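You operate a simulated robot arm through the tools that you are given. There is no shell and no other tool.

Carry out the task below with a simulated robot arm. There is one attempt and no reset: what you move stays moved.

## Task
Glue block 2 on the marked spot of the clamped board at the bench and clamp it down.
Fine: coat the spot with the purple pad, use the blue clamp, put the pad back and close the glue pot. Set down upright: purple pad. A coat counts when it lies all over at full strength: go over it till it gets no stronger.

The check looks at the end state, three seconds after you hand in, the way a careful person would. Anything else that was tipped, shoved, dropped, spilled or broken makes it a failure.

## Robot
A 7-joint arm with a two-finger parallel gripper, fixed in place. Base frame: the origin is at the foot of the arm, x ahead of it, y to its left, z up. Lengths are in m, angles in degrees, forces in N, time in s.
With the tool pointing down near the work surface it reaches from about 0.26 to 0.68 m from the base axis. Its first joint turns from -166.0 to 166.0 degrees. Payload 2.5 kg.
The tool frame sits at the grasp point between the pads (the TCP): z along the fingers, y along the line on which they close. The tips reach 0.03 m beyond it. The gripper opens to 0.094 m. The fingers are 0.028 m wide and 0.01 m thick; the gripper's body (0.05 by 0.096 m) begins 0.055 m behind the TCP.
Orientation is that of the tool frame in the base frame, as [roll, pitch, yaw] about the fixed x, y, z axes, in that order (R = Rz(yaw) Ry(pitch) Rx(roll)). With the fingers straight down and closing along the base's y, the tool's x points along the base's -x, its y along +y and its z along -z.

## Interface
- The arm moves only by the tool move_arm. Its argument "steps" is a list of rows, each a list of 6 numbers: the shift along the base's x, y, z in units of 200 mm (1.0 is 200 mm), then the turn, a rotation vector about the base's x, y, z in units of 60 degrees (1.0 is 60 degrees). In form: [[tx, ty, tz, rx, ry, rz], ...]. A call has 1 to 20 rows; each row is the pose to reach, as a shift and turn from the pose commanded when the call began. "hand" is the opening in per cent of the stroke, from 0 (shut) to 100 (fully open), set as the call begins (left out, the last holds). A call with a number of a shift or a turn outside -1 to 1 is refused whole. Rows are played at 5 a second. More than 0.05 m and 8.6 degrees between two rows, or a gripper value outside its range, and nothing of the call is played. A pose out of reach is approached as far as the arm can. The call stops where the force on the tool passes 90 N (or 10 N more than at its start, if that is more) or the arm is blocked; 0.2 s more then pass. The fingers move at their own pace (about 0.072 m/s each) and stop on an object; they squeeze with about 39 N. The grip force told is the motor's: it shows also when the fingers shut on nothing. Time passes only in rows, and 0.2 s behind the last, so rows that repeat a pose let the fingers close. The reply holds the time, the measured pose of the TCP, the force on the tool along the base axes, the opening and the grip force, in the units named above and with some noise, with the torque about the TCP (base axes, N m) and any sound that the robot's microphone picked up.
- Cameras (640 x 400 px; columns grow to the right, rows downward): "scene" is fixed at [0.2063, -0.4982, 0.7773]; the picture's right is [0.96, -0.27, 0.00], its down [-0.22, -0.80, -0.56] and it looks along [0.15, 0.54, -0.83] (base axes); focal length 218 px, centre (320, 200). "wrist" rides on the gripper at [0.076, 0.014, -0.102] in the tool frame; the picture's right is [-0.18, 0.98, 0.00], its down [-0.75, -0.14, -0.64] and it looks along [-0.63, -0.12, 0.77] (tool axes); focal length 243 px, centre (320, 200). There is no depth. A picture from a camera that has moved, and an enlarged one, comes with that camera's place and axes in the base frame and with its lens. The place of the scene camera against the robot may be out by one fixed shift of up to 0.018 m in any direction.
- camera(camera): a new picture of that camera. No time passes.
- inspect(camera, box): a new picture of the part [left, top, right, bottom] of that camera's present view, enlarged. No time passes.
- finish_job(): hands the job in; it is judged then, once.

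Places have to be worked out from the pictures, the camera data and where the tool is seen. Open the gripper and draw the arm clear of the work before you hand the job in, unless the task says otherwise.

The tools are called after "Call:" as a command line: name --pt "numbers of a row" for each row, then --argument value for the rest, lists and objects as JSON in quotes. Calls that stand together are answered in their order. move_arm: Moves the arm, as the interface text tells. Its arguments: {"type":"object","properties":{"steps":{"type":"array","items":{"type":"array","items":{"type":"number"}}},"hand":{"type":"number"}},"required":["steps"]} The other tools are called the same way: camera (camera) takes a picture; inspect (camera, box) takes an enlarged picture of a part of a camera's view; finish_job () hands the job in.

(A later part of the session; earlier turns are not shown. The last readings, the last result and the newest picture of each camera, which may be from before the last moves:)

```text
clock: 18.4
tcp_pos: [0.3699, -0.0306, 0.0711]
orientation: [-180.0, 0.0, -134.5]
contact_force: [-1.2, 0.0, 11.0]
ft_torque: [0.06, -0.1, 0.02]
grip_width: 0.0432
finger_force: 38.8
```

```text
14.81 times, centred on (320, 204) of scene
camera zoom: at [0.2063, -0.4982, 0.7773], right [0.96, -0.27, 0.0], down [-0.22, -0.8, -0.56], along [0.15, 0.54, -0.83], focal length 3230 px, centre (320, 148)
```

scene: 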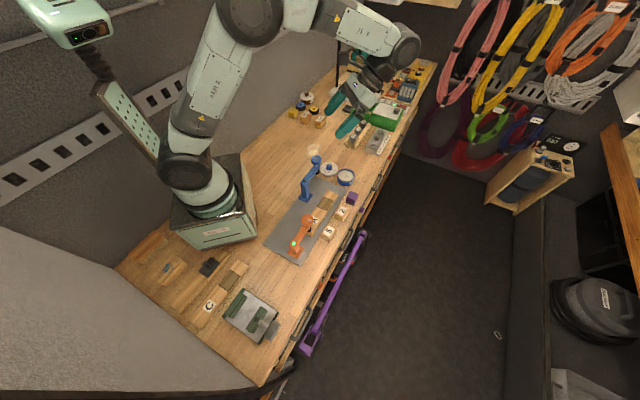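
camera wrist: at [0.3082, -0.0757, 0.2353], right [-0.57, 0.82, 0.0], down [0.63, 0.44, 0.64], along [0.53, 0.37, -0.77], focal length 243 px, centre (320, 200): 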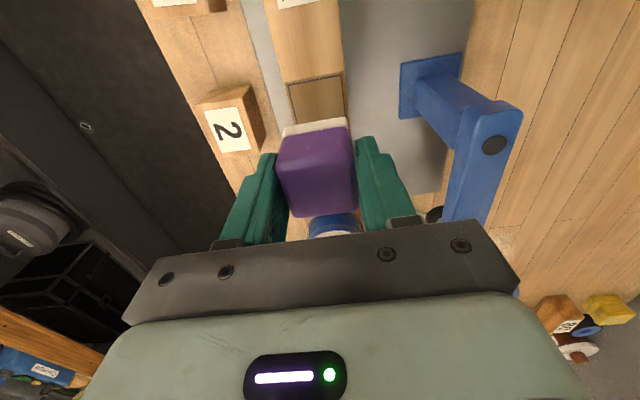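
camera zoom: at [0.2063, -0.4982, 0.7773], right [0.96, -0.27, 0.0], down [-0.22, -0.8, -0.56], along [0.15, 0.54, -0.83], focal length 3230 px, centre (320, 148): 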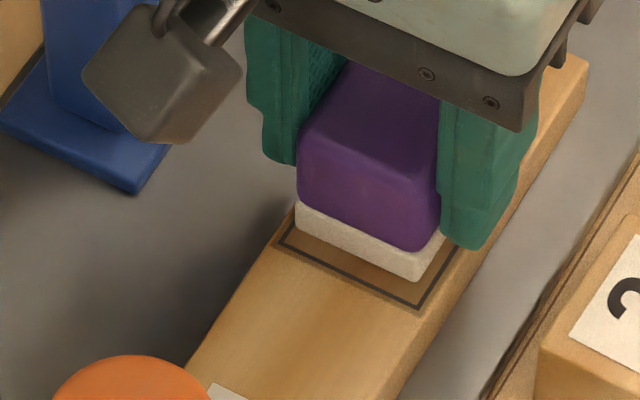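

Contact at 11 N, so the board top is at about z=0.026. I now wipe a raster over the spot, ±9 mm along and ±3 mm across, at this light pressure.

Call:
move_arm --pt "-0.007 -0.0283 0 0 0 0" --pt "-0.021 -0.0425 0 0 0 0" --pt "-0.0034 -0.0248 0 0 0 0" --pt "0.0107 -0.0106 0 0 0 0" --pt "0.0283 0.0072 0 0 0 0" --pt "0.0424 0.0214 0 0 0 0" --pt "0.0317 0.032 0 0 0 0" --pt "0.0141 0.0142 0 0 0 0" --pt "0 0 0 0 0 0" --pt "-0.0176 -0.0178 0 0 0 0" --pt "-0.0317 -0.032 0 0 0 0" --pt "-0.0424 -0.0214 0 0 0 0" --pt "-0.0248 -0.0036 0 0 0 0" --pt "-0.0107 0.0106 0 0 0 0" --pt "0.007 0.0284 0 0 0 0" --pt "0.021 0.0426 0 0 0 0" --pt "0.0106 0.0177 0 0 0 0" --pt "0 0 0 0 0 0"

Call:
inspect --camera "scene" --box '[305, 190, 335, 217]'

Call:
inspect --camera "wrist" --box '[250, 30, 390, 220]'

```text
clock: 22.2
tcp_pos: [0.3697, -0.0308, 0.071]
orientation: [-179.9, 0.1, -134.5]
contact_force: [0.9, 1.6, 7.2]
ft_torque: [0.22, -0.2, 0.02]
grip_width: 0.0435
finger_force: 39.0
```

```text
14.81 times, centred on (320, 204) of scene
camera zoom: at [0.2063, -0.4982, 0.7773], right [0.96, -0.27, 0.0], down [-0.22, -0.8, -0.56], along [0.15, 0.54, -0.83], focal length 3230 px, centre (320, 148)
```

zoom: 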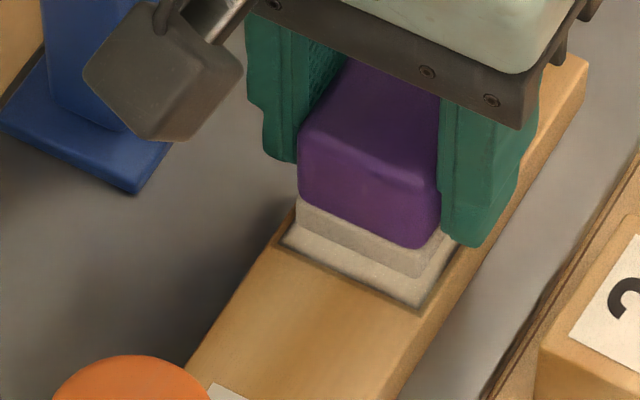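

```text
2.11 times, centred on (320, 125) of wrist
camera zoom: at [0.3063, -0.0751, 0.1714], right [-0.57, 0.82, 0.0], down [0.63, 0.44, 0.64], along [0.53, 0.37, -0.77], focal length 511 px, centre (320, 358)
```

zoom: 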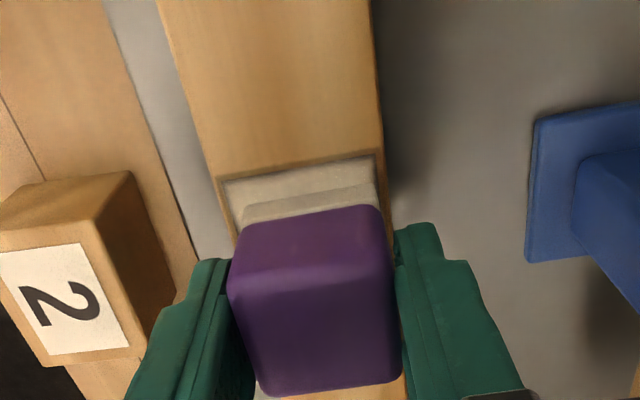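

The spot is turning white and the felt is a bit greyer. I lift and shift the pad along the bench to inspect the coat.

Call:
move_arm --pt "0 0 0.04 0 0 0" --pt "0 0 0.15 0 0 0" --pt "0.04 0.04 0.3 0 0 0" --pt "0.15 0.15 0.35 0 0 0" --pt "0.25 0.25 0.35 0 0 0" --pt "0.25 0.25 0.35 0 0 0"

Call:
inspect --camera "scene" --box '[305, 185, 345, 220]'

Call:
camera --camera "wrist"

```text
clock: 23.6
tcp_pos: [0.4205, 0.0204, 0.1421]
orientation: [179.9, 0.0, -134.6]
contact_force: [-0.7, 0.5, -0.6]
ft_torque: [0.0, 0.01, -0.01]
grip_width: 0.0433
finger_force: 38.7
```

```text
11.43 times, centred on (325, 202) of scene
camera zoom: at [0.2063, -0.4982, 0.7773], right [0.96, -0.27, 0.0], down [-0.22, -0.8, -0.56], along [0.15, 0.54, -0.83], focal length 2492 px, centre (263, 171)
```

zoom: 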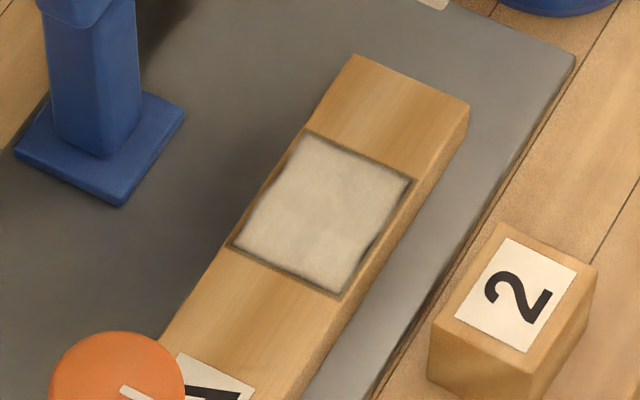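

```text
taken
camera wrist: at [0.3567, -0.0252, 0.2433], right [-0.57, 0.82, 0.0], down [0.63, 0.44, 0.64], along [0.53, 0.37, -0.77], focal length 243 px, centre (320, 200)
```

wrist: 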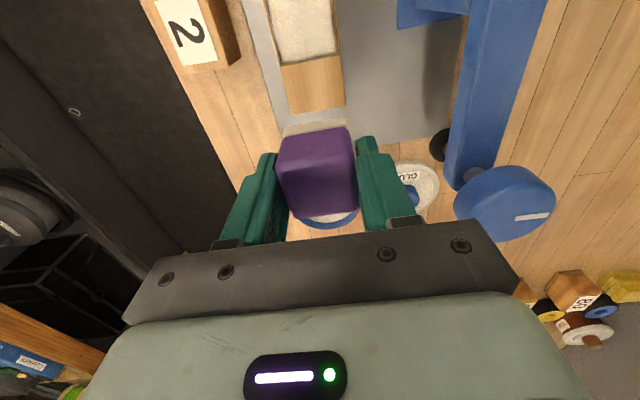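

Call:
inspect --camera "wrist" --box '[260, 0, 350, 70]'

Call:
inspect --camera "scene" --box '[315, 190, 335, 212]'

```text
5.71 times, centred on (305, 35) of wrist
camera zoom: at [0.3567, -0.0252, 0.2433], right [-0.57, 0.82, 0.0], down [0.63, 0.44, 0.64], along [0.53, 0.37, -0.77], focal length 1386 px, centre (406, 1143)
```

zoom: 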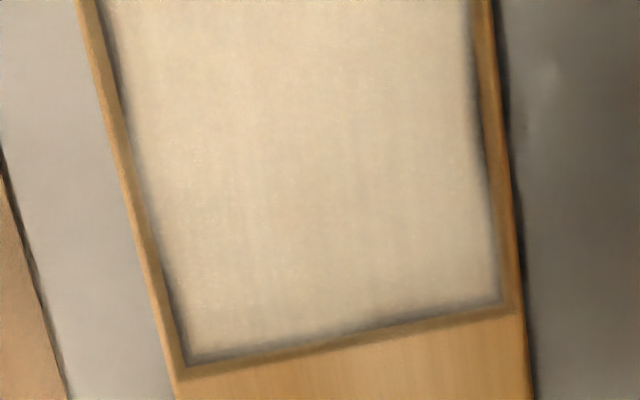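

```text
16.00 times, centred on (325, 201) of scene
camera zoom: at [0.2063, -0.4982, 0.7773], right [0.96, -0.27, 0.0], down [-0.22, -0.8, -0.56], along [0.15, 0.54, -0.83], focal length 3489 px, centre (240, 184)
```

zoom: 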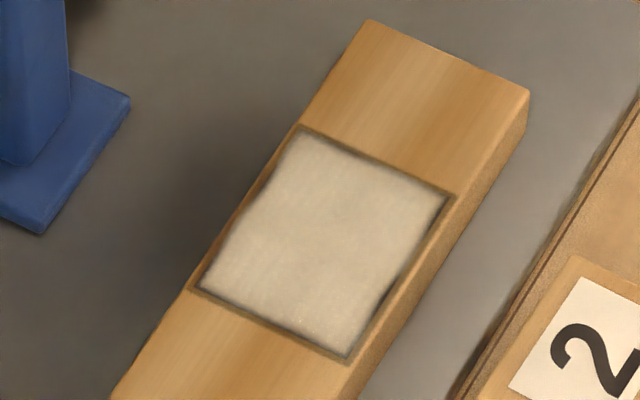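

Coverage is good over the whole spot. The strength may still build, so I return to the pot for a second load.

Call:
move_arm --pt "0.1 0.085 0 0 0 0" --pt "0.2 0.17 0 0 0 0" --pt "0.3 0.25 0 0 0 0" --pt "0.405 0.334 0 0 0 0" --pt "0.405 0.334 -0.1 0 0 0" --pt "0.405 0.334 -0.22 0 0 0" --pt "0.405 0.334 -0.32 0 0 0" --pt "0.405 0.334 -0.35 0 0 0" --pt "0.405 0.334 -0.355 0 0 0" --pt "0.405 0.334 -0.355 0 0 0"

Call:
inspect --camera "scene" --box '[320, 150, 370, 195]'

```text
clock: 25.8
tcp_pos: [0.5001, 0.087, 0.0693]
orientation: [-179.9, 0.0, -134.5]
contact_force: [-1.5, -1.1, 1.4]
ft_torque: [0.03, -0.02, 0.0]
grip_width: 0.0435
finger_force: 39.2
```

```text
8.89 times, centred on (345, 172) of scene
camera zoom: at [0.2063, -0.4982, 0.7773], right [0.96, -0.27, 0.0], down [-0.22, -0.8, -0.56], along [0.15, 0.54, -0.83], focal length 1938 px, centre (98, 444)
```

zoom: 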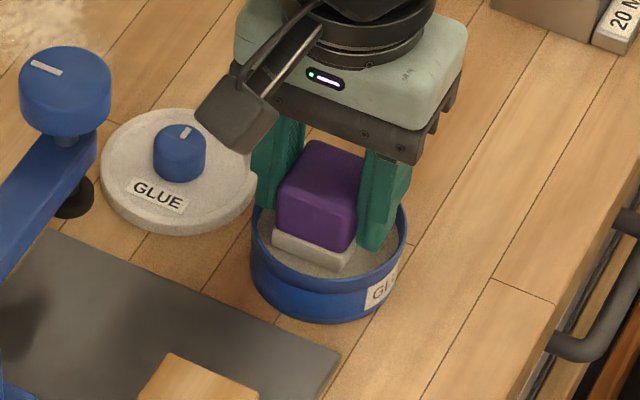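

The felt only just touches the glue (1.4 N). I press 1 mm further.

Call:
move_arm --pt "0 0 -0.004 0 0 0" --pt "0 0 -0.006 0 0 0" --pt "0 0 -0.006 0 0 0"

Call:
inspect --camera "scene" --box '[320, 150, 370, 195]'

```text
clock: 26.6
tcp_pos: [0.5001, 0.0868, 0.07]
orientation: [-179.9, 0.1, -134.5]
contact_force: [-5.1, -0.3, 22.1]
ft_torque: [0.07, 0.1, 0.03]
grip_width: 0.0434
finger_force: 39.0
```

```text
8.89 times, centred on (345, 172) of scene
camera zoom: at [0.2063, -0.4982, 0.7773], right [0.96, -0.27, 0.0], down [-0.22, -0.8, -0.56], along [0.15, 0.54, -0.83], focal length 1938 px, centre (98, 444)
```

zoom: 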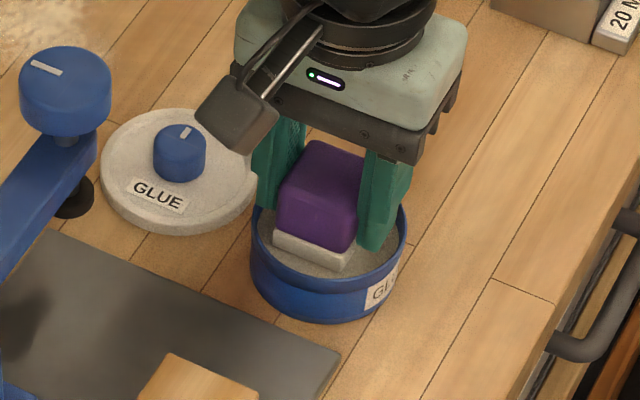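

22 N now and the felt looks whiter. I lift and check.

Call:
move_arm --pt "0 0 0.03 0 0 0" --pt "0 0 0.1 0 0 0" --pt "0 0 0.2 0 0 0" --pt "0 0 0.33 0 0 0" --pt "0 0 0.33 0 0 0"

Call:
inspect --camera "scene" --box '[320, 140, 370, 190]'

Call:
camera --camera "wrist"

```text
clock: 27.8
tcp_pos: [0.5001, 0.0872, 0.1326]
orientation: [-180.0, -0.1, -134.5]
contact_force: [-0.6, 0.7, -1.1]
ft_torque: [0.02, -0.02, -0.02]
grip_width: 0.0432
finger_force: 38.8
```

```text
8.00 times, centred on (345, 165) of scene
camera zoom: at [0.2063, -0.4982, 0.7773], right [0.96, -0.27, 0.0], down [-0.22, -0.8, -0.56], along [0.15, 0.54, -0.83], focal length 1744 px, centre (120, 480)
```

zoom: 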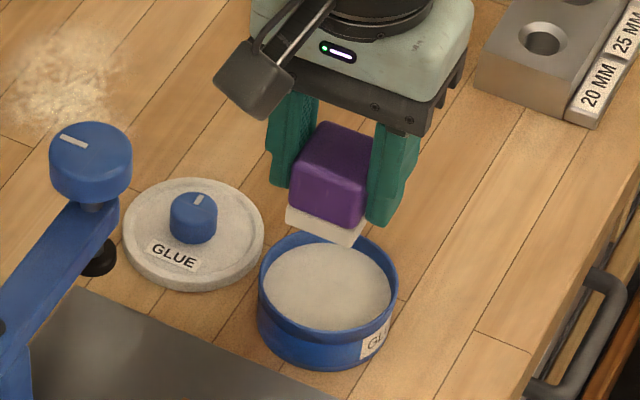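

```text
taken
camera wrist: at [0.4364, 0.0421, 0.2341], right [-0.57, 0.82, 0.0], down [0.63, 0.44, 0.64], along [0.53, 0.37, -0.77], focal length 243 px, centre (320, 200)
```

wrist: 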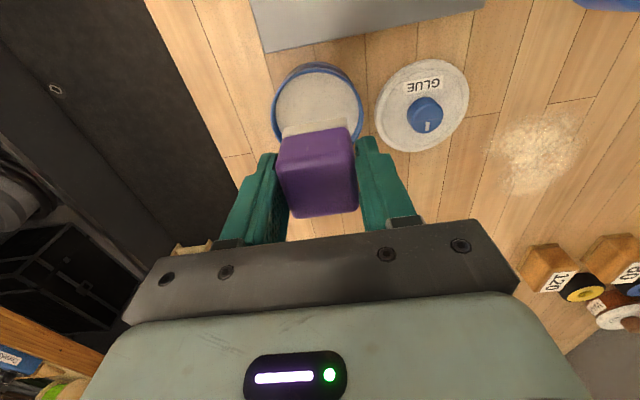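

The felt is freshly loaded. I go back over the spot and down to light contact again.

Call:
move_arm --pt "-0.11 -0.1 0 0 0 0" --pt "-0.22 -0.2 0 0 0 0" --pt "-0.33 -0.3 0 0 0 0" --pt "-0.44 -0.4 0 0 0 0" --pt "-0.55 -0.495 0 0 0 0" --pt "-0.6535 -0.5885 0 0 0 0" --pt "-0.6535 -0.5885 -0.1 0 0 0" --pt "-0.6535 -0.5885 -0.2 0 0 0" --pt "-0.6535 -0.5885 -0.27 0 0 0" --pt "-0.6535 -0.5885 -0.3 0 0 0" --pt "-0.6535 -0.5885 -0.31 0 0 0" --pt "-0.6535 -0.5885 -0.314 0 0 0" --pt "-0.6535 -0.5885 -0.314 0 0 0"

Call:
inspect --camera "scene" --box '[305, 190, 335, 217]'

```text
clock: 30.6
tcp_pos: [0.3684, -0.0311, 0.0708]
orientation: [-180.0, 0.0, -134.5]
contact_force: [-0.1, -0.1, 0.0]
ft_torque: [0.01, -0.01, -0.03]
grip_width: 0.0431
finger_force: 39.0
```

```text
14.81 times, centred on (320, 204) of scene
camera zoom: at [0.2063, -0.4982, 0.7773], right [0.96, -0.27, 0.0], down [-0.22, -0.8, -0.56], along [0.15, 0.54, -0.83], focal length 3230 px, centre (320, 148)
```

zoom: 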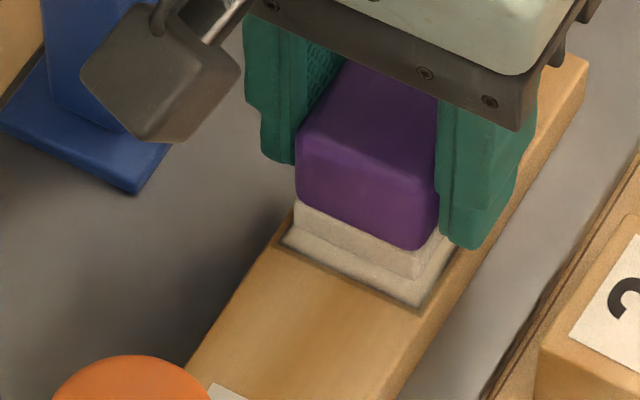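

No force yet; I lower 1.2 mm to make contact.

Call:
move_arm --pt "0 0 -0.003 0 0 0" --pt "0 0 -0.006 0 0 0" --pt "0 0 -0.006 0 0 0"

```text
clock: 31.4
tcp_pos: [0.3707, -0.0297, 0.0698]
orientation: [180.0, -0.1, -134.6]
contact_force: [-2.0, -0.3, 10.0]
ft_torque: [0.07, -0.05, 0.03]
grip_width: 0.0432
finger_force: 38.9
```

10 N contact. I wipe a second, slightly wider raster so the edges and corners get full coverage.

Call:
move_arm --pt "-0.0051 -0.0371 0 0 0 0" --pt "-0.021 -0.0531 0 0 0 0" --pt "-0.0016 -0.0336 0 0 0 0" --pt "0.016 -0.0158 0 0 0 0" --pt "0.0336 0.002 0 0 0 0" --pt "0.053 0.0215 0 0 0 0" --pt "0.0423 0.032 0 0 0 0" --pt "0.0229 0.0125 0 0 0 0" --pt "0.0053 -0.0053 0 0 0 0" --pt "-0.0123 -0.0231 0 0 0 0" --pt "-0.0317 -0.0426 0 0 0 0" --pt "-0.0423 -0.032 0 0 0 0" --pt "-0.0229 -0.0125 0 0 0 0" --pt "-0.0053 0.0053 0 0 0 0" --pt "0.0123 0.0231 0 0 0 0" --pt "0.0317 0.0426 0 0 0 0" --pt "0.021 0.0531 0 0 0 0" --pt "0.0016 0.0336 0 0 0 0" --pt "-0.016 0.0158 0 0 0 0" --pt "-0.0371 -0.0055 0 0 0 0"

Call:
move_arm --pt "-0.0158 -0.016 0 0 0 0" --pt "0 0 0 0 0 0" --pt "0.0371 0.0055 0 0 0 0" --pt "0.0371 0.0055 0 0 0 0"

Call:
inspect --camera "scene" --box '[305, 190, 335, 217]'

```text
clock: 35.6
tcp_pos: [0.3622, -0.0331, 0.07]
orientation: [-180.0, 0.0, -134.4]
contact_force: [1.0, 1.5, 4.2]
ft_torque: [0.13, -0.12, -0.02]
grip_width: 0.0434
finger_force: 39.3
```

```text
clock: 36.6
tcp_pos: [0.3687, -0.0315, 0.0699]
orientation: [-180.0, 0.0, -134.5]
contact_force: [-1.0, 0.0, 1.2]
ft_torque: [0.02, 0.0, -0.01]
grip_width: 0.0433
finger_force: 39.1
```

```text
14.81 times, centred on (320, 204) of scene
camera zoom: at [0.2063, -0.4982, 0.7773], right [0.96, -0.27, 0.0], down [-0.22, -0.8, -0.56], along [0.15, 0.54, -0.83], focal length 3230 px, centre (320, 148)
```

zoom: 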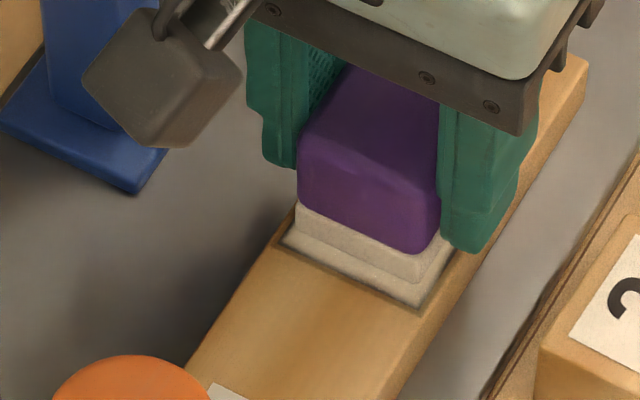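

Force eased to about 1 N by the end. I lift and shift away to compare the coat with the earlier picture.

Call:
move_arm --pt "0 0 0.04 0 0 0" --pt "0 0 0.15 0 0 0" --pt "0.04 0.04 0.3 0 0 0" --pt "0.15 0.15 0.35 0 0 0" --pt "0.25 0.25 0.35 0 0 0" --pt "0.25 0.25 0.35 0 0 0"

Call:
inspect --camera "scene" --box '[315, 190, 335, 212]'

Call:
inspect --camera "wrist" --box '[260, 0, 350, 70]'

Call:
inspect --camera "scene" --box '[305, 185, 345, 220]'

```text
clock: 38.0
tcp_pos: [0.4184, 0.0206, 0.1392]
orientation: [-180.0, -0.1, -134.4]
contact_force: [0.3, -0.6, -1.3]
ft_torque: [-0.02, 0.02, -0.02]
grip_width: 0.0433
finger_force: 39.3
```

```text
16.00 times, centred on (325, 201) of scene
camera zoom: at [0.2063, -0.4982, 0.7773], right [0.96, -0.27, 0.0], down [-0.22, -0.8, -0.56], along [0.15, 0.54, -0.83], focal length 3489 px, centre (240, 184)
```

zoom: 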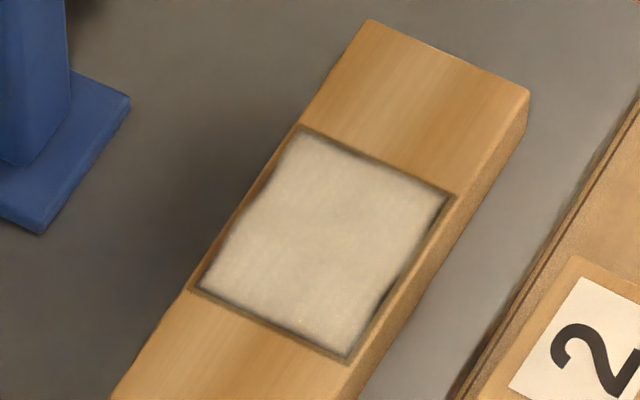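

```text
5.71 times, centred on (305, 35) of wrist
camera zoom: at [0.3544, -0.0252, 0.2403], right [-0.57, 0.82, 0.0], down [0.63, 0.44, 0.64], along [0.53, 0.37, -0.77], focal length 1386 px, centre (406, 1143)
```

zoom: 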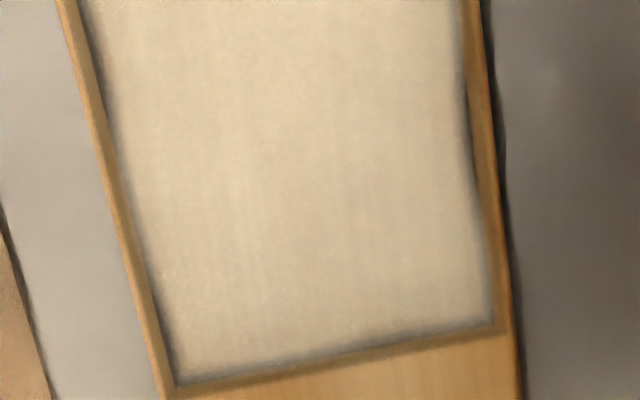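

```text
11.43 times, centred on (325, 202) of scene
camera zoom: at [0.2063, -0.4982, 0.7773], right [0.96, -0.27, 0.0], down [-0.22, -0.8, -0.56], along [0.15, 0.54, -0.83], focal length 2492 px, centre (263, 171)
```

zoom: 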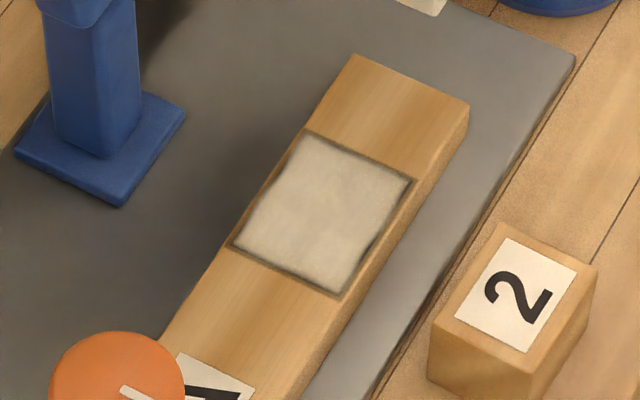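

The coat looks about the same as after the first pass. To be sure it is at full strength I do one more load and a firmer pass.

Call:
move_arm --pt "0.1 0.085 0 0 0 0" --pt "0.2 0.17 0 0 0 0" --pt "0.3 0.25 0 0 0 0" --pt "0.4115 0.3365 0 0 0 0" --pt "0.4115 0.3365 -0.1 0 0 0" --pt "0.4115 0.3365 -0.22 0 0 0" --pt "0.4115 0.3365 -0.31 0 0 0" --pt "0.4115 0.3365 -0.338 0 0 0" --pt "0.4115 0.3365 -0.345 0 0 0" --pt "0.4115 0.3365 -0.349 0 0 0" --pt "0.4115 0.3365 -0.349 0 0 0"

Call:
inspect --camera "scene" --box '[320, 150, 370, 195]'

```text
clock: 40.4
tcp_pos: [0.503, 0.0864, 0.0694]
orientation: [-180.0, 0.0, -134.5]
contact_force: [-0.6, -0.2, 0.1]
ft_torque: [0.0, -0.03, -0.02]
grip_width: 0.0433
finger_force: 39.1
```

```text
8.89 times, centred on (345, 172) of scene
camera zoom: at [0.2063, -0.4982, 0.7773], right [0.96, -0.27, 0.0], down [-0.22, -0.8, -0.56], along [0.15, 0.54, -0.83], focal length 1938 px, centre (98, 444)
```

zoom: 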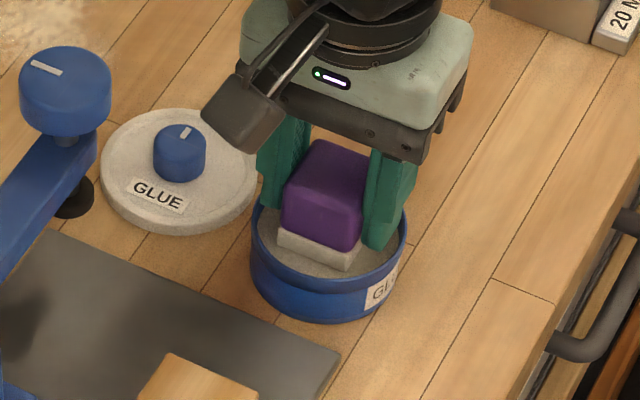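

No contact force yet; I press a further 1.2 mm into the glue.

Call:
move_arm --pt "-0.006 0 -0.004 0 0 0" --pt "-0.006 0 -0.007 0 0 0" --pt "-0.006 0 -0.007 0 0 0"

```text
clock: 41.2
tcp_pos: [0.501, 0.0861, 0.0688]
orientation: [-180.0, 0.1, -134.4]
contact_force: [-1.1, -0.3, 15.3]
ft_torque: [0.03, 0.09, 0.0]
grip_width: 0.0434
finger_force: 39.0
```

15 N of contact is enough. I lift the pad and read the exact pose from the camera.

Call:
move_arm --pt "0 0 0.03 0 0 0" --pt "0 0 0.1 0 0 0" --pt "0 0 0.2 0 0 0" --pt "0 0 0.33 0 0 0" --pt "0 0 0.33 0 0 0"

Call:
inspect --camera "wrist" --box '[260, 50, 380, 220]'

Call:
inspect --camera "scene" --box '[320, 140, 370, 190]'

```text
clock: 42.4
tcp_pos: [0.499, 0.0861, 0.1357]
orientation: [180.0, 0.0, -134.5]
contact_force: [0.0, 0.5, -0.7]
ft_torque: [-0.01, 0.01, -0.03]
grip_width: 0.0434
finger_force: 39.1
```

```text
2.35 times, centred on (320, 135) of wrist
camera zoom: at [0.4361, 0.041, 0.2368], right [-0.57, 0.82, 0.0], down [0.63, 0.44, 0.64], along [0.53, 0.37, -0.77], focal length 571 px, centre (320, 353)
```

zoom: 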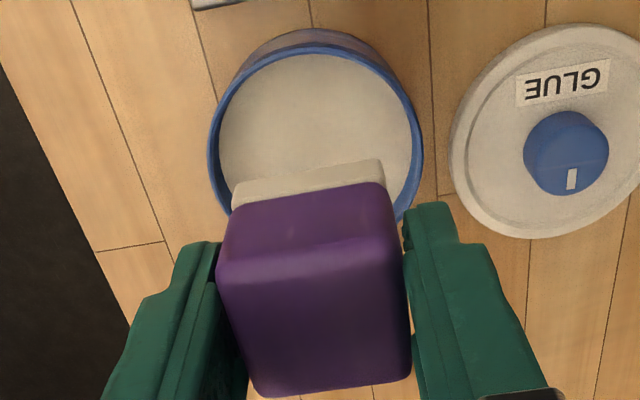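

```text
8.00 times, centred on (345, 165) of scene
camera zoom: at [0.2063, -0.4982, 0.7773], right [0.96, -0.27, 0.0], down [-0.22, -0.8, -0.56], along [0.15, 0.54, -0.83], focal length 1744 px, centre (120, 480)
```

zoom: 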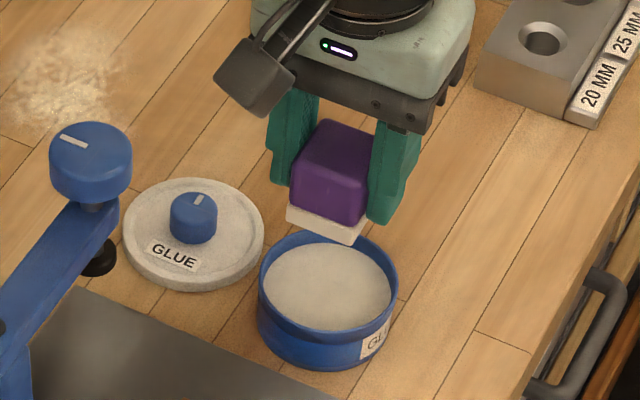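

Felt is white again. I return to the spot and press a bit firmer this time.

Call:
move_arm --pt "-0.11 -0.1 0 0 0 0" --pt "-0.22 -0.2 0 0 0 0" --pt "-0.33 -0.3 0 0 0 0" --pt "-0.44 -0.4 0 0 0 0" --pt "-0.55 -0.495 0 0 0 0" --pt "-0.652 -0.583 0 0 0 0" --pt "-0.652 -0.583 -0.1 0 0 0" --pt "-0.652 -0.583 -0.2 0 0 0" --pt "-0.652 -0.583 -0.28 0 0 0" --pt "-0.652 -0.583 -0.315 0 0 0" --pt "-0.652 -0.583 -0.327 0 0 0" --pt "-0.652 -0.583 -0.333 0 0 0" --pt "-0.652 -0.583 -0.333 0 0 0"

```text
clock: 45.2
tcp_pos: [0.3708, -0.0304, 0.0687]
orientation: [-179.9, 0.1, -134.5]
contact_force: [-5.0, -3.1, 32.8]
ft_torque: [0.05, 0.04, 0.0]
grip_width: 0.0435
finger_force: 39.3
```

33 N is more than needed, so I ease up 1 mm during the wipe and run the raster again.

Call:
move_arm --pt "-0.0051 -0.0371 0.004 0 0 0" --pt "-0.021 -0.0531 0.004 0 0 0" --pt "-0.0016 -0.0336 0.004 0 0 0" --pt "0.016 -0.0158 0.004 0 0 0" --pt "0.0336 0.002 0.004 0 0 0" --pt "0.053 0.0215 0.004 0 0 0" --pt "0.0423 0.032 0.004 0 0 0" --pt "0.0229 0.0125 0.004 0 0 0" --pt "0.0053 -0.0053 0.004 0 0 0" --pt "-0.0123 -0.0231 0.004 0 0 0" --pt "-0.0317 -0.0426 0.004 0 0 0" --pt "-0.0423 -0.032 0.004 0 0 0" --pt "-0.0229 -0.0125 0.004 0 0 0" --pt "-0.0053 0.0053 0.004 0 0 0" --pt "0.0123 0.0231 0.004 0 0 0" --pt "0.0317 0.0426 0.004 0 0 0" --pt "0.021 0.0531 0.003 0 0 0" --pt "0.0016 0.0336 0.003 0 0 0" --pt "-0.016 0.0158 0.003 0 0 0" --pt "-0.0371 -0.0055 0.003 0 0 0"

Call:
move_arm --pt "-0.0158 -0.016 0 0 0 0" --pt "0 0 0 0 0 0" --pt "0.0371 0.0055 0 0 0 0" --pt "0.0371 0.0055 0 0 0 0"

```text
clock: 49.4
tcp_pos: [0.3639, -0.0321, 0.0682]
orientation: [-180.0, 0.0, -134.5]
contact_force: [0.6, -0.1, -0.6]
ft_torque: [0.0, 0.02, -0.01]
grip_width: 0.0435
finger_force: 38.9
```

```text
clock: 50.4
tcp_pos: [0.3709, -0.0317, 0.0692]
orientation: [-180.0, 0.0, -134.4]
contact_force: [-0.1, 0.2, 1.7]
ft_torque: [0.02, -0.03, 0.0]
grip_width: 0.0433
finger_force: 38.6
```

Contact faded towards the end of the pass because the pad has crept up a little in the fingers. I press 1 mm and repeat the raster, keeping moderate contact.

Call:
move_arm --pt "0 0 -0.004 0 0 0" --pt "0 0 -0.006 0 0 0" --pt "0 0 -0.006 0 0 0"

```text
clock: 51.2
tcp_pos: [0.371, -0.0309, 0.0678]
orientation: [-179.9, -0.1, -134.5]
contact_force: [-7.4, -0.2, 32.5]
ft_torque: [-0.03, 0.05, 0.0]
grip_width: 0.0433
finger_force: 39.3
```

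That gives 32 N, so I ease 0.5 mm and wipe along the edges and centre again.

Call:
move_arm --pt "-0.0051 -0.0371 0.0025 0 0 0" --pt "-0.021 -0.0531 0.0025 0 0 0" --pt "-0.0016 -0.0336 0.0025 0 0 0" --pt "0.016 -0.0158 0.0025 0 0 0" --pt "0.0336 0.002 0.0025 0 0 0" --pt "0.053 0.0215 0.0025 0 0 0" --pt "0.0423 0.032 0.0025 0 0 0" --pt "0.0229 0.0125 0.0025 0 0 0" --pt "0.0053 -0.0053 0.0025 0 0 0" --pt "-0.0123 -0.0231 0.0025 0 0 0" --pt "-0.0317 -0.0426 0.0025 0 0 0" --pt "-0.0423 -0.032 0.0025 0 0 0" --pt "-0.0229 -0.0125 0.002 0 0 0" --pt "-0.0053 0.0053 0.002 0 0 0" --pt "0.0123 0.0231 0.002 0 0 0" --pt "0.0317 0.0426 0.002 0 0 0" --pt "0.021 0.0531 0.001 0 0 0" --pt "0.0016 0.0336 0.001 0 0 0" --pt "-0.016 0.0158 0.001 0 0 0" --pt "-0.0371 -0.0055 0.001 0 0 0"

Call:
move_arm --pt "-0.0158 -0.016 0 0 0 0" --pt "0 0 0 0 0 0" --pt "0.0371 0.0055 0 0 0 0" --pt "0.0371 0.0055 0.05 0 0 0" --pt "0.0371 0.0055 0.15 0 0 0" --pt "0.0771 0.0455 0.3 0 0 0" --pt "0.1871 0.1555 0.35 0 0 0" --pt "0.2871 0.2555 0.35 0 0 0" --pt "0.2871 0.2555 0.35 0 0 0"

Call:
inspect --camera "scene" --box '[315, 190, 335, 212]'

Call:
inspect --camera "wrist" --box '[260, 0, 350, 70]'

Call:
camera --camera "wrist"

```text
clock: 55.4
tcp_pos: [0.3667, -0.0308, 0.0673]
orientation: [-179.8, 0.3, -134.3]
contact_force: [7.2, 7.8, 23.8]
ft_torque: [0.24, -0.12, -0.03]
grip_width: 0.0433
finger_force: 38.7
```

```text
clock: 57.4
tcp_pos: [0.4206, 0.0196, 0.1389]
orientation: [180.0, -0.1, -134.5]
contact_force: [0.7, 0.1, -1.1]
ft_torque: [0.03, -0.03, 0.02]
grip_width: 0.0434
finger_force: 38.6
```

```text
16.00 times, centred on (325, 201) of scene
camera zoom: at [0.2063, -0.4982, 0.7773], right [0.96, -0.27, 0.0], down [-0.22, -0.8, -0.56], along [0.15, 0.54, -0.83], focal length 3489 px, centre (240, 184)
```

zoom: 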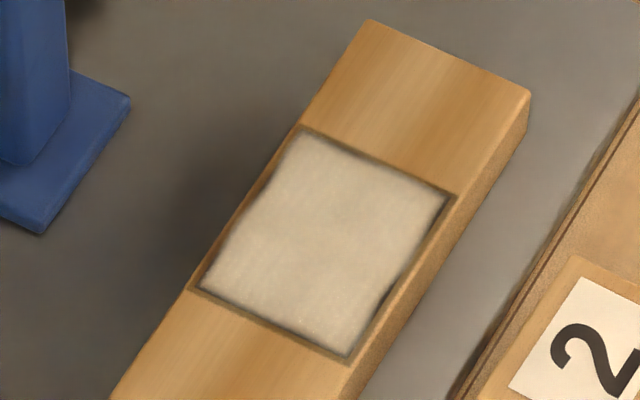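

```text
5.71 times, centred on (305, 35) of wrist
camera zoom: at [0.3575, -0.0253, 0.2401], right [-0.57, 0.82, 0.0], down [0.63, 0.44, 0.64], along [0.53, 0.37, -0.77], focal length 1386 px, centre (406, 1143)
```

zoom: 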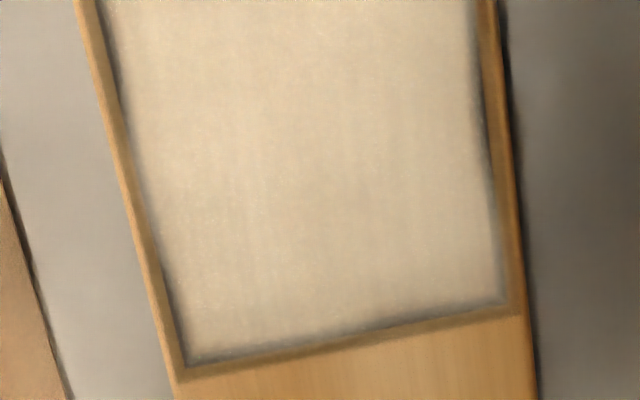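

```text
taken
camera wrist: at [0.3575, -0.0253, 0.2401], right [-0.57, 0.82, 0.0], down [0.63, 0.44, 0.64], along [0.53, 0.37, -0.77], focal length 243 px, centre (320, 200)
```

wrist: 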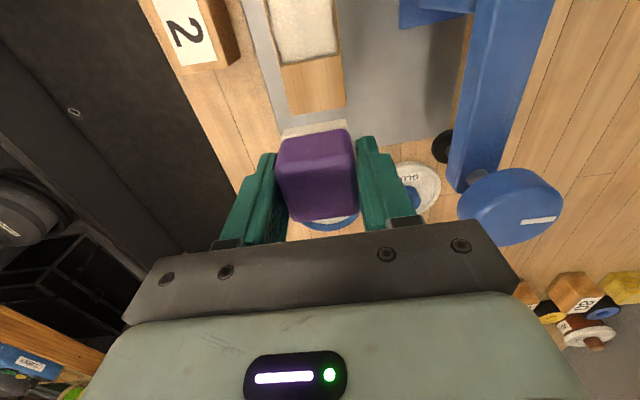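

The coat is unchanged from the previous pass, so it is saturated. I take the pad back above its original place at (0.4885,-0.033).

Call:
move_arm --pt "0.07 -0.05 0 0 0 -0.005" --pt "0.15 -0.11 0 0 0 -0.01" --pt "0.24 -0.18 0 0 0 -0.02" --pt "0.3385 -0.2595 0 0 0 -0.025" --pt "0.3385 -0.2595 -0.1 0 0 -0.025" --pt "0.3385 -0.2595 -0.25 0 0 -0.025" --pt "0.3385 -0.2595 -0.38 0 0 -0.025" --pt "0.3385 -0.2595 -0.44 0 0 -0.025" --pt "0.3385 -0.2595 -0.46 0 0 -0.025" --pt "0.3385 -0.2595 -0.46 0 0 -0.025"

Call:
inspect --camera "scene" --box '[335, 180, 371, 212]'

Call:
inspect --camera "wrist" --box '[220, 100, 420, 225]'

```text
clock: 59.6
tcp_pos: [0.4874, -0.0323, 0.0444]
orientation: [180.0, 0.0, -136.0]
contact_force: [0.1, 0.0, -0.2]
ft_torque: [0.0, 0.0, 0.03]
grip_width: 0.0432
finger_force: 38.8
```

```text
12.50 times, centred on (353, 196) of scene
camera zoom: at [0.2063, -0.4982, 0.7773], right [0.96, -0.27, 0.0], down [-0.22, -0.8, -0.56], along [0.15, 0.54, -0.83], focal length 2726 px, centre (-92, 250)
```

zoom: 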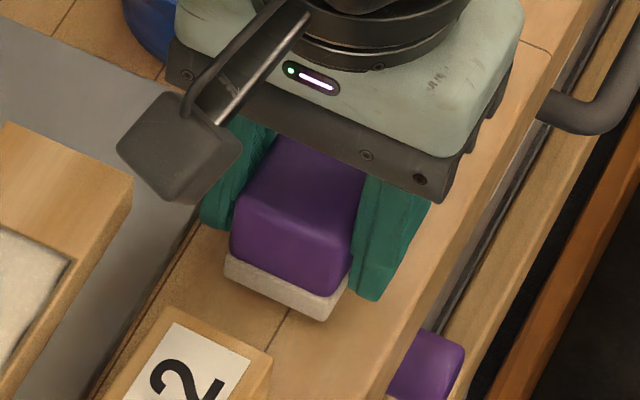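

```text
3.20 times, centred on (320, 162) of wrist
camera zoom: at [0.4229, -0.0757, 0.1467], right [-0.55, 0.83, 0.0], down [0.64, 0.42, 0.64], along [0.54, 0.35, -0.77], focal length 776 px, centre (320, 320)
```

zoom: 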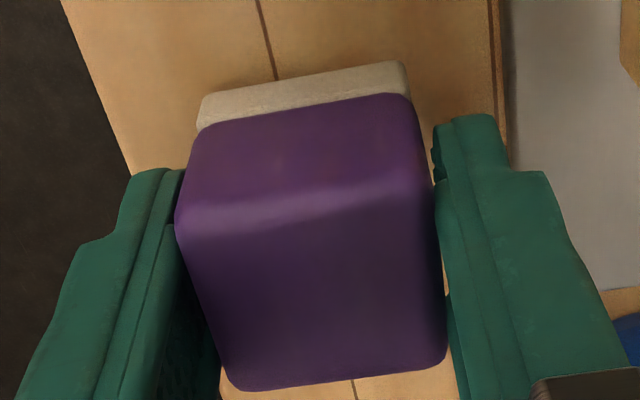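

The pad is just above its original place and upright. I lower gently to contact.

Call:
move_arm --pt "0.005 0 -0.008 0 0 0" --pt "0.005 0 -0.013 0 0 0" --pt "0.005 0 -0.013 0 0 0"

```text
clock: 60.4
tcp_pos: [0.4894, -0.0337, 0.0427]
orientation: [180.0, 0.1, -136.1]
contact_force: [0.5, 0.2, -0.2]
ft_torque: [0.01, 0.01, 0.01]
grip_width: 0.0435
finger_force: 39.1
```

No contact yet; another 1 mm.

Call:
move_arm --pt "0 0 -0.003 0 0 0" --pt "0 0 -0.005 0 0 0" --pt "0 0 -0.005 0 0 0"

```text
clock: 61.2
tcp_pos: [0.4892, -0.0337, 0.0414]
orientation: [180.0, 0.0, -136.0]
contact_force: [0.2, 0.6, -0.1]
ft_torque: [-0.03, 0.0, -0.02]
grip_width: 0.0434
finger_force: 39.3
```

Still free; a further 0.8 mm.

Call:
move_arm --pt "0 0 -0.002 0 0 0" --pt "0 0 -0.004 0 0 0" --pt "0 0 -0.004 0 0 0"

```text
clock: 62.0
tcp_pos: [0.4879, -0.0329, 0.0412]
orientation: [-179.9, -0.1, -136.0]
contact_force: [0.2, 0.7, -0.6]
ft_torque: [-0.01, -0.03, 0.0]
grip_width: 0.0435
finger_force: 39.0
```

Call:
move_arm --pt "0 0 -0.002 0 0 0" --pt "0 0 -0.004 0 0 0" --pt "0 0 -0.004 0 0 0"

Call:
inspect --camera "scene" --box '[335, 180, 371, 212]'

```text
clock: 62.8
tcp_pos: [0.4898, -0.0324, 0.0408]
orientation: [-179.9, 0.0, -136.1]
contact_force: [0.2, -0.2, -0.4]
ft_torque: [-0.01, -0.01, 0.02]
grip_width: 0.0436
finger_force: 38.9
```

```text
12.50 times, centred on (353, 196) of scene
camera zoom: at [0.2063, -0.4982, 0.7773], right [0.96, -0.27, 0.0], down [-0.22, -0.8, -0.56], along [0.15, 0.54, -0.83], focal length 2726 px, centre (-92, 250)
```

zoom: 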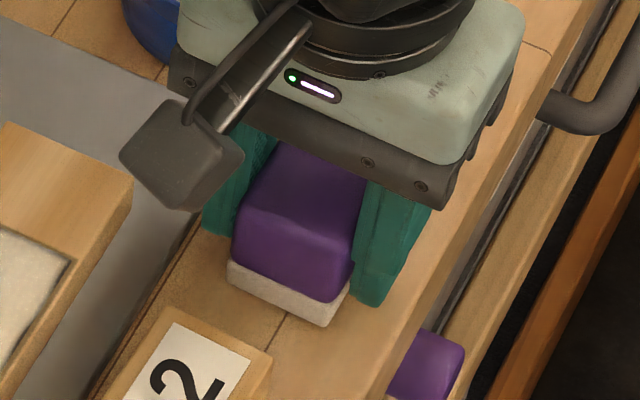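

Very close to the bench now; one more small step.

Call:
move_arm --pt "0 0 -0.002 0 0 0" --pt "0 0 -0.004 0 0 0" --pt "0 0 -0.004 0 0 0"

```text
clock: 63.6
tcp_pos: [0.4894, -0.0327, 0.0403]
orientation: [-180.0, 0.0, -136.1]
contact_force: [0.5, 0.3, -1.1]
ft_torque: [0.03, -0.01, -0.02]
grip_width: 0.0432
finger_force: 39.1
```

Call:
move_arm --pt "0 0 -0.003 0 0 0" --pt "0 0 -0.005 0 0 0" --pt "0 0 -0.005 0 0 0"

```text
clock: 64.4
tcp_pos: [0.4903, -0.0324, 0.0387]
orientation: [180.0, 0.0, -136.0]
contact_force: [-4.2, 0.4, 9.7]
ft_torque: [-0.03, 0.12, 0.01]
grip_width: 0.0437
finger_force: 39.3
```

Contact with the bench at 9.7 N. I ease off slightly and open the fingers a little.

Call:
move_arm --pt "0 0 0.0015 0 0 0" --pt "0 0 0.0015 0 0 0" --pt "0 0 0.0015 0 0 0" --pt "0 0 0.0015 0 0 0" --hand 62

Call:
inspect --camera "wrist" --box '[220, 100, 420, 225]'

Call:
inspect --camera "scene" --box '[335, 180, 371, 212]'

```text
clock: 65.4
tcp_pos: [0.4903, -0.0324, 0.0391]
orientation: [-179.9, 0.0, -135.9]
contact_force: [0.0, -0.5, 0.4]
ft_torque: [-0.04, 0.02, 0.01]
grip_width: 0.0585
finger_force: 0.1
```

```text
3.20 times, centred on (320, 162) of wrist
camera zoom: at [0.4248, -0.0758, 0.1405], right [-0.55, 0.83, 0.0], down [0.64, 0.42, 0.64], along [0.54, 0.35, -0.77], focal length 776 px, centre (320, 320)
```

zoom: 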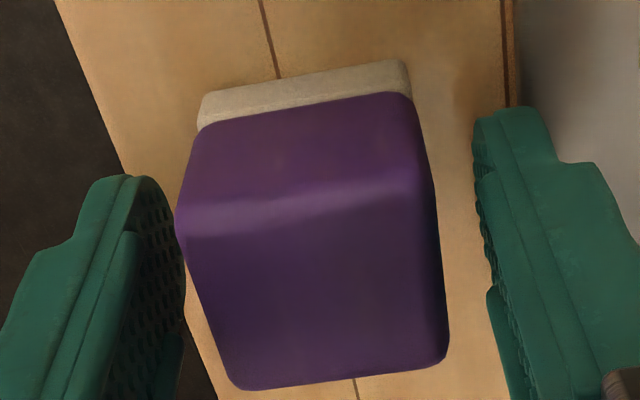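

```text
12.50 times, centred on (353, 196) of scene
camera zoom: at [0.2063, -0.4982, 0.7773], right [0.96, -0.27, 0.0], down [-0.22, -0.8, -0.56], along [0.15, 0.54, -0.83], focal length 2726 px, centre (-92, 250)
```

zoom: 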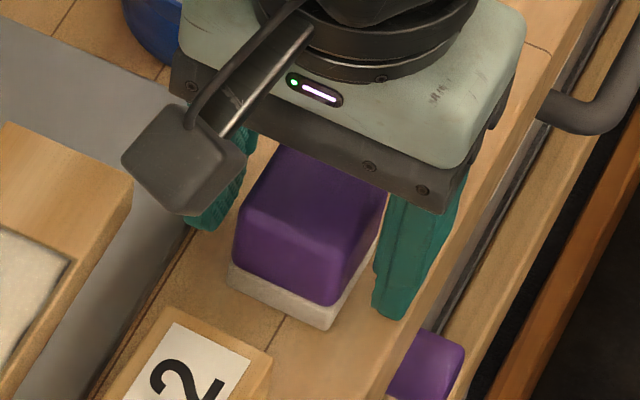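

The pad stands flat on its felt. The left finger is close to it, so I shift 2 mm towards that side to centre the gap and then rise straight up.

Call:
move_arm --pt "0.007 -0.007 0 0 0 0" --pt "0.008 -0.008 0 0 0 0" --pt "0.008 -0.008 0.05 0 0 0" --pt "0.008 -0.008 0.15 0 0 0" --pt "0.008 -0.008 0.3 0 0 0" --pt "0.008 -0.008 0.45 0 0 0" --pt "0.008 -0.008 0.45 0 0 0"

Call:
camera --camera "wrist"

Call:
inspect --camera "scene" --box '[310, 175, 370, 225]'

```text
clock: 67.0
tcp_pos: [0.4905, -0.033, 0.1298]
orientation: [180.0, -0.1, -136.1]
contact_force: [-0.1, -0.6, -0.1]
ft_torque: [-0.04, -0.01, -0.01]
grip_width: 0.0582
finger_force: 0.1
```

```text
taken
camera wrist: at [0.4256, -0.0771, 0.2316], right [-0.55, 0.83, 0.0], down [0.64, 0.42, 0.64], along [0.54, 0.35, -0.77], focal length 243 px, centre (320, 200)
```

wrist: 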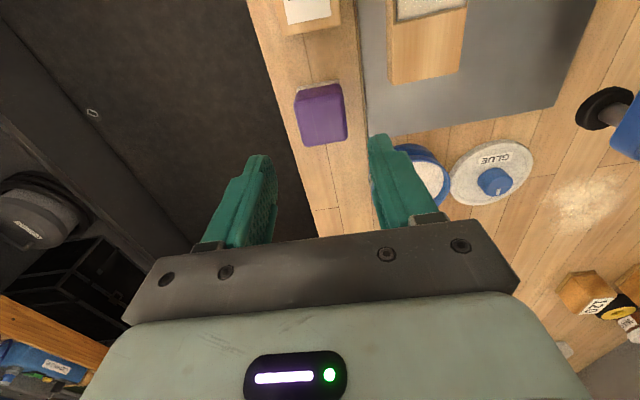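

```text
8.00 times, centred on (340, 200) of scene
camera zoom: at [0.2063, -0.4982, 0.7773], right [0.96, -0.27, 0.0], down [-0.22, -0.8, -0.56], along [0.15, 0.54, -0.83], focal length 1744 px, centre (160, 200)
```

zoom: 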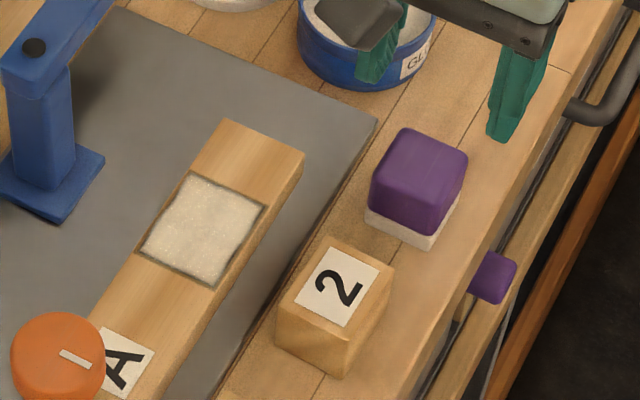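

The pad is back, standing upright. I move above block 2, with the tips well above everything, to refine its position.

Call:
move_arm --pt "-0.08 -0.065 0.02 0 0 0" --pt "-0.17 -0.13 0.02 0 0 0" --pt "-0.25 -0.2 0.02 0 0 0" --pt "-0.333 -0.2635 0.02 0 0 0" --pt "-0.333 -0.2635 0.02 0 0 0" --hand 72

Call:
inspect --camera "wrist" --box '[260, 60, 380, 160]'

Call:
inspect --camera "scene" --box '[335, 180, 371, 212]'

```text
clock: 68.2
tcp_pos: [0.4257, -0.0857, 0.1337]
orientation: [-180.0, 0.0, -135.9]
contact_force: [-0.1, -0.4, 0.5]
ft_torque: [0.03, 0.02, 0.0]
grip_width: 0.0676
finger_force: 0.0
```

```text
4.00 times, centred on (320, 110) of wrist
camera zoom: at [0.3598, -0.1299, 0.2345], right [-0.55, 0.83, 0.0], down [0.64, 0.42, 0.64], along [0.54, 0.35, -0.77], focal length 970 px, centre (320, 560)
```

zoom: 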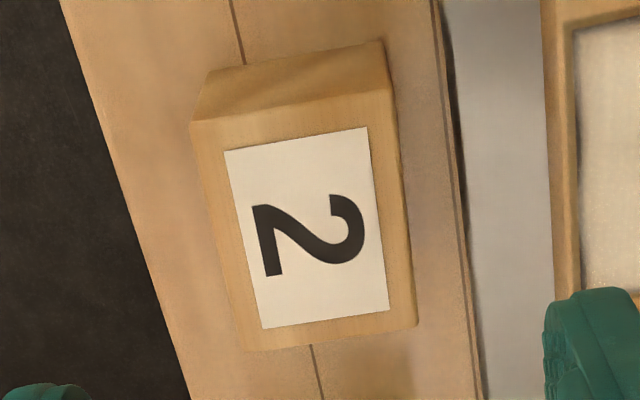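

```text
12.50 times, centred on (353, 196) of scene
camera zoom: at [0.2063, -0.4982, 0.7773], right [0.96, -0.27, 0.0], down [-0.22, -0.8, -0.56], along [0.15, 0.54, -0.83], focal length 2726 px, centre (-92, 250)
```

zoom: 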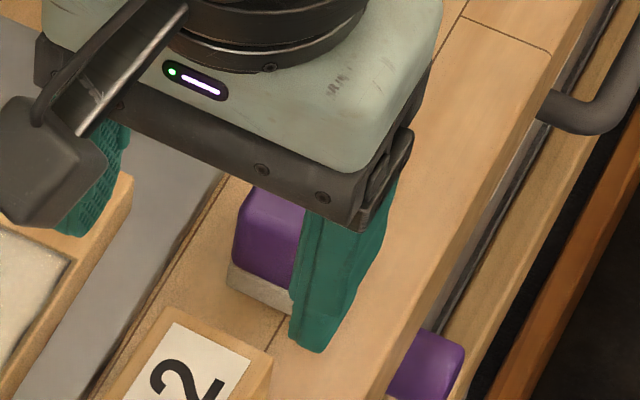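

Block 2's long axis is at about 42.5° and its centre near (0.4226,-0.0893). I turn the tool 1.5° to match, narrow the opening a little and descend to z=0.040.

Call:
move_arm --pt "-0.008 -0.0105 -0.08 0 0 -0.025" --pt "-0.008 -0.0105 -0.2 0 0 -0.025" --pt "-0.008 -0.0105 -0.32 0 0 -0.025" --pt "-0.008 -0.0105 -0.42 0 0 -0.025" --pt "-0.008 -0.0105 -0.4625 0 0 -0.025" --pt "-0.008 -0.0105 -0.4625 0 0 -0.025" --hand 62

Call:
inspect --camera "wrist" --box '[220, 80, 420, 225]'

Call:
inspect --camera "scene" --box '[315, 180, 365, 225]'

```text
clock: 69.6
tcp_pos: [0.4236, -0.09, 0.0401]
orientation: [179.9, -0.1, -137.4]
contact_force: [-0.3, 0.2, -0.7]
ft_torque: [0.01, -0.02, 0.01]
grip_width: 0.0585
finger_force: 0.1
```

```text
2.76 times, centred on (320, 152) of wrist
camera zoom: at [0.3574, -0.131, 0.141], right [-0.53, 0.85, 0.0], down [0.65, 0.41, 0.64], along [0.55, 0.34, -0.77], focal length 669 px, centre (320, 331)
```

zoom: 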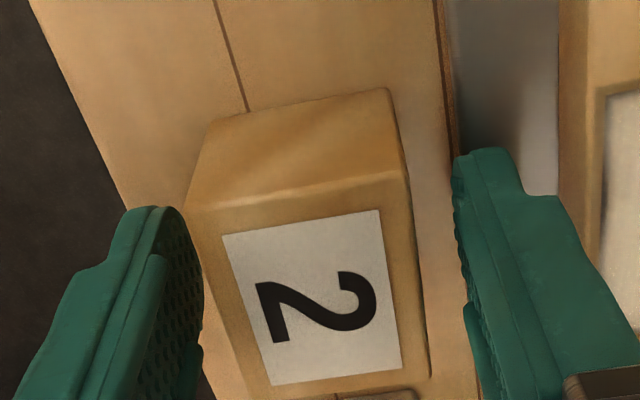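

```text
8.89 times, centred on (340, 202) of scene
camera zoom: at [0.2063, -0.4982, 0.7773], right [0.96, -0.27, 0.0], down [-0.22, -0.8, -0.56], along [0.15, 0.54, -0.83], focal length 1938 px, centre (142, 178)
```

zoom: 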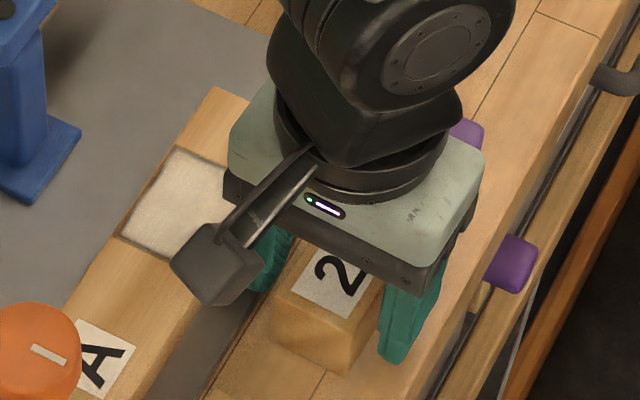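

The block is a bit nearer the left finger, so I shift 3.5 mm to centre it and then close.

Call:
move_arm --pt "0.012 -0.013 0 0 0 0" --pt "0.012 -0.013 0 0 0 0"

Call:
move_arm --pt "0 0 0 0 0 0" --pt "0 0 0 0 0 0" --pt "0 0 0 0 0 0" --pt "0 0 0 0 0 0" --hand 0

Call:
inspect --camera "wrist" --box '[220, 80, 420, 225]'

```text
clock: 70.2
tcp_pos: [0.4253, -0.0926, 0.0403]
orientation: [180.0, 0.0, -137.5]
contact_force: [0.6, 0.2, -0.6]
ft_torque: [0.0, -0.01, 0.0]
grip_width: 0.0582
finger_force: 0.1
```

```text
clock: 71.2
tcp_pos: [0.4269, -0.0911, 0.0392]
orientation: [-180.0, 0.1, -137.5]
contact_force: [1.0, 0.5, -0.9]
ft_torque: [0.0, 0.0, 0.03]
grip_width: 0.0436
finger_force: 38.9
```

```text
2.76 times, centred on (320, 152) of wrist
camera zoom: at [0.3595, -0.1336, 0.1415], right [-0.53, 0.85, 0.0], down [0.65, 0.41, 0.64], along [0.55, 0.34, -0.77], focal length 669 px, centre (320, 331)
```

zoom: 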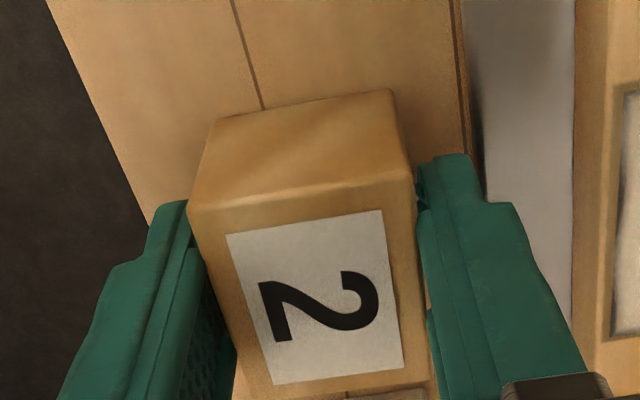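

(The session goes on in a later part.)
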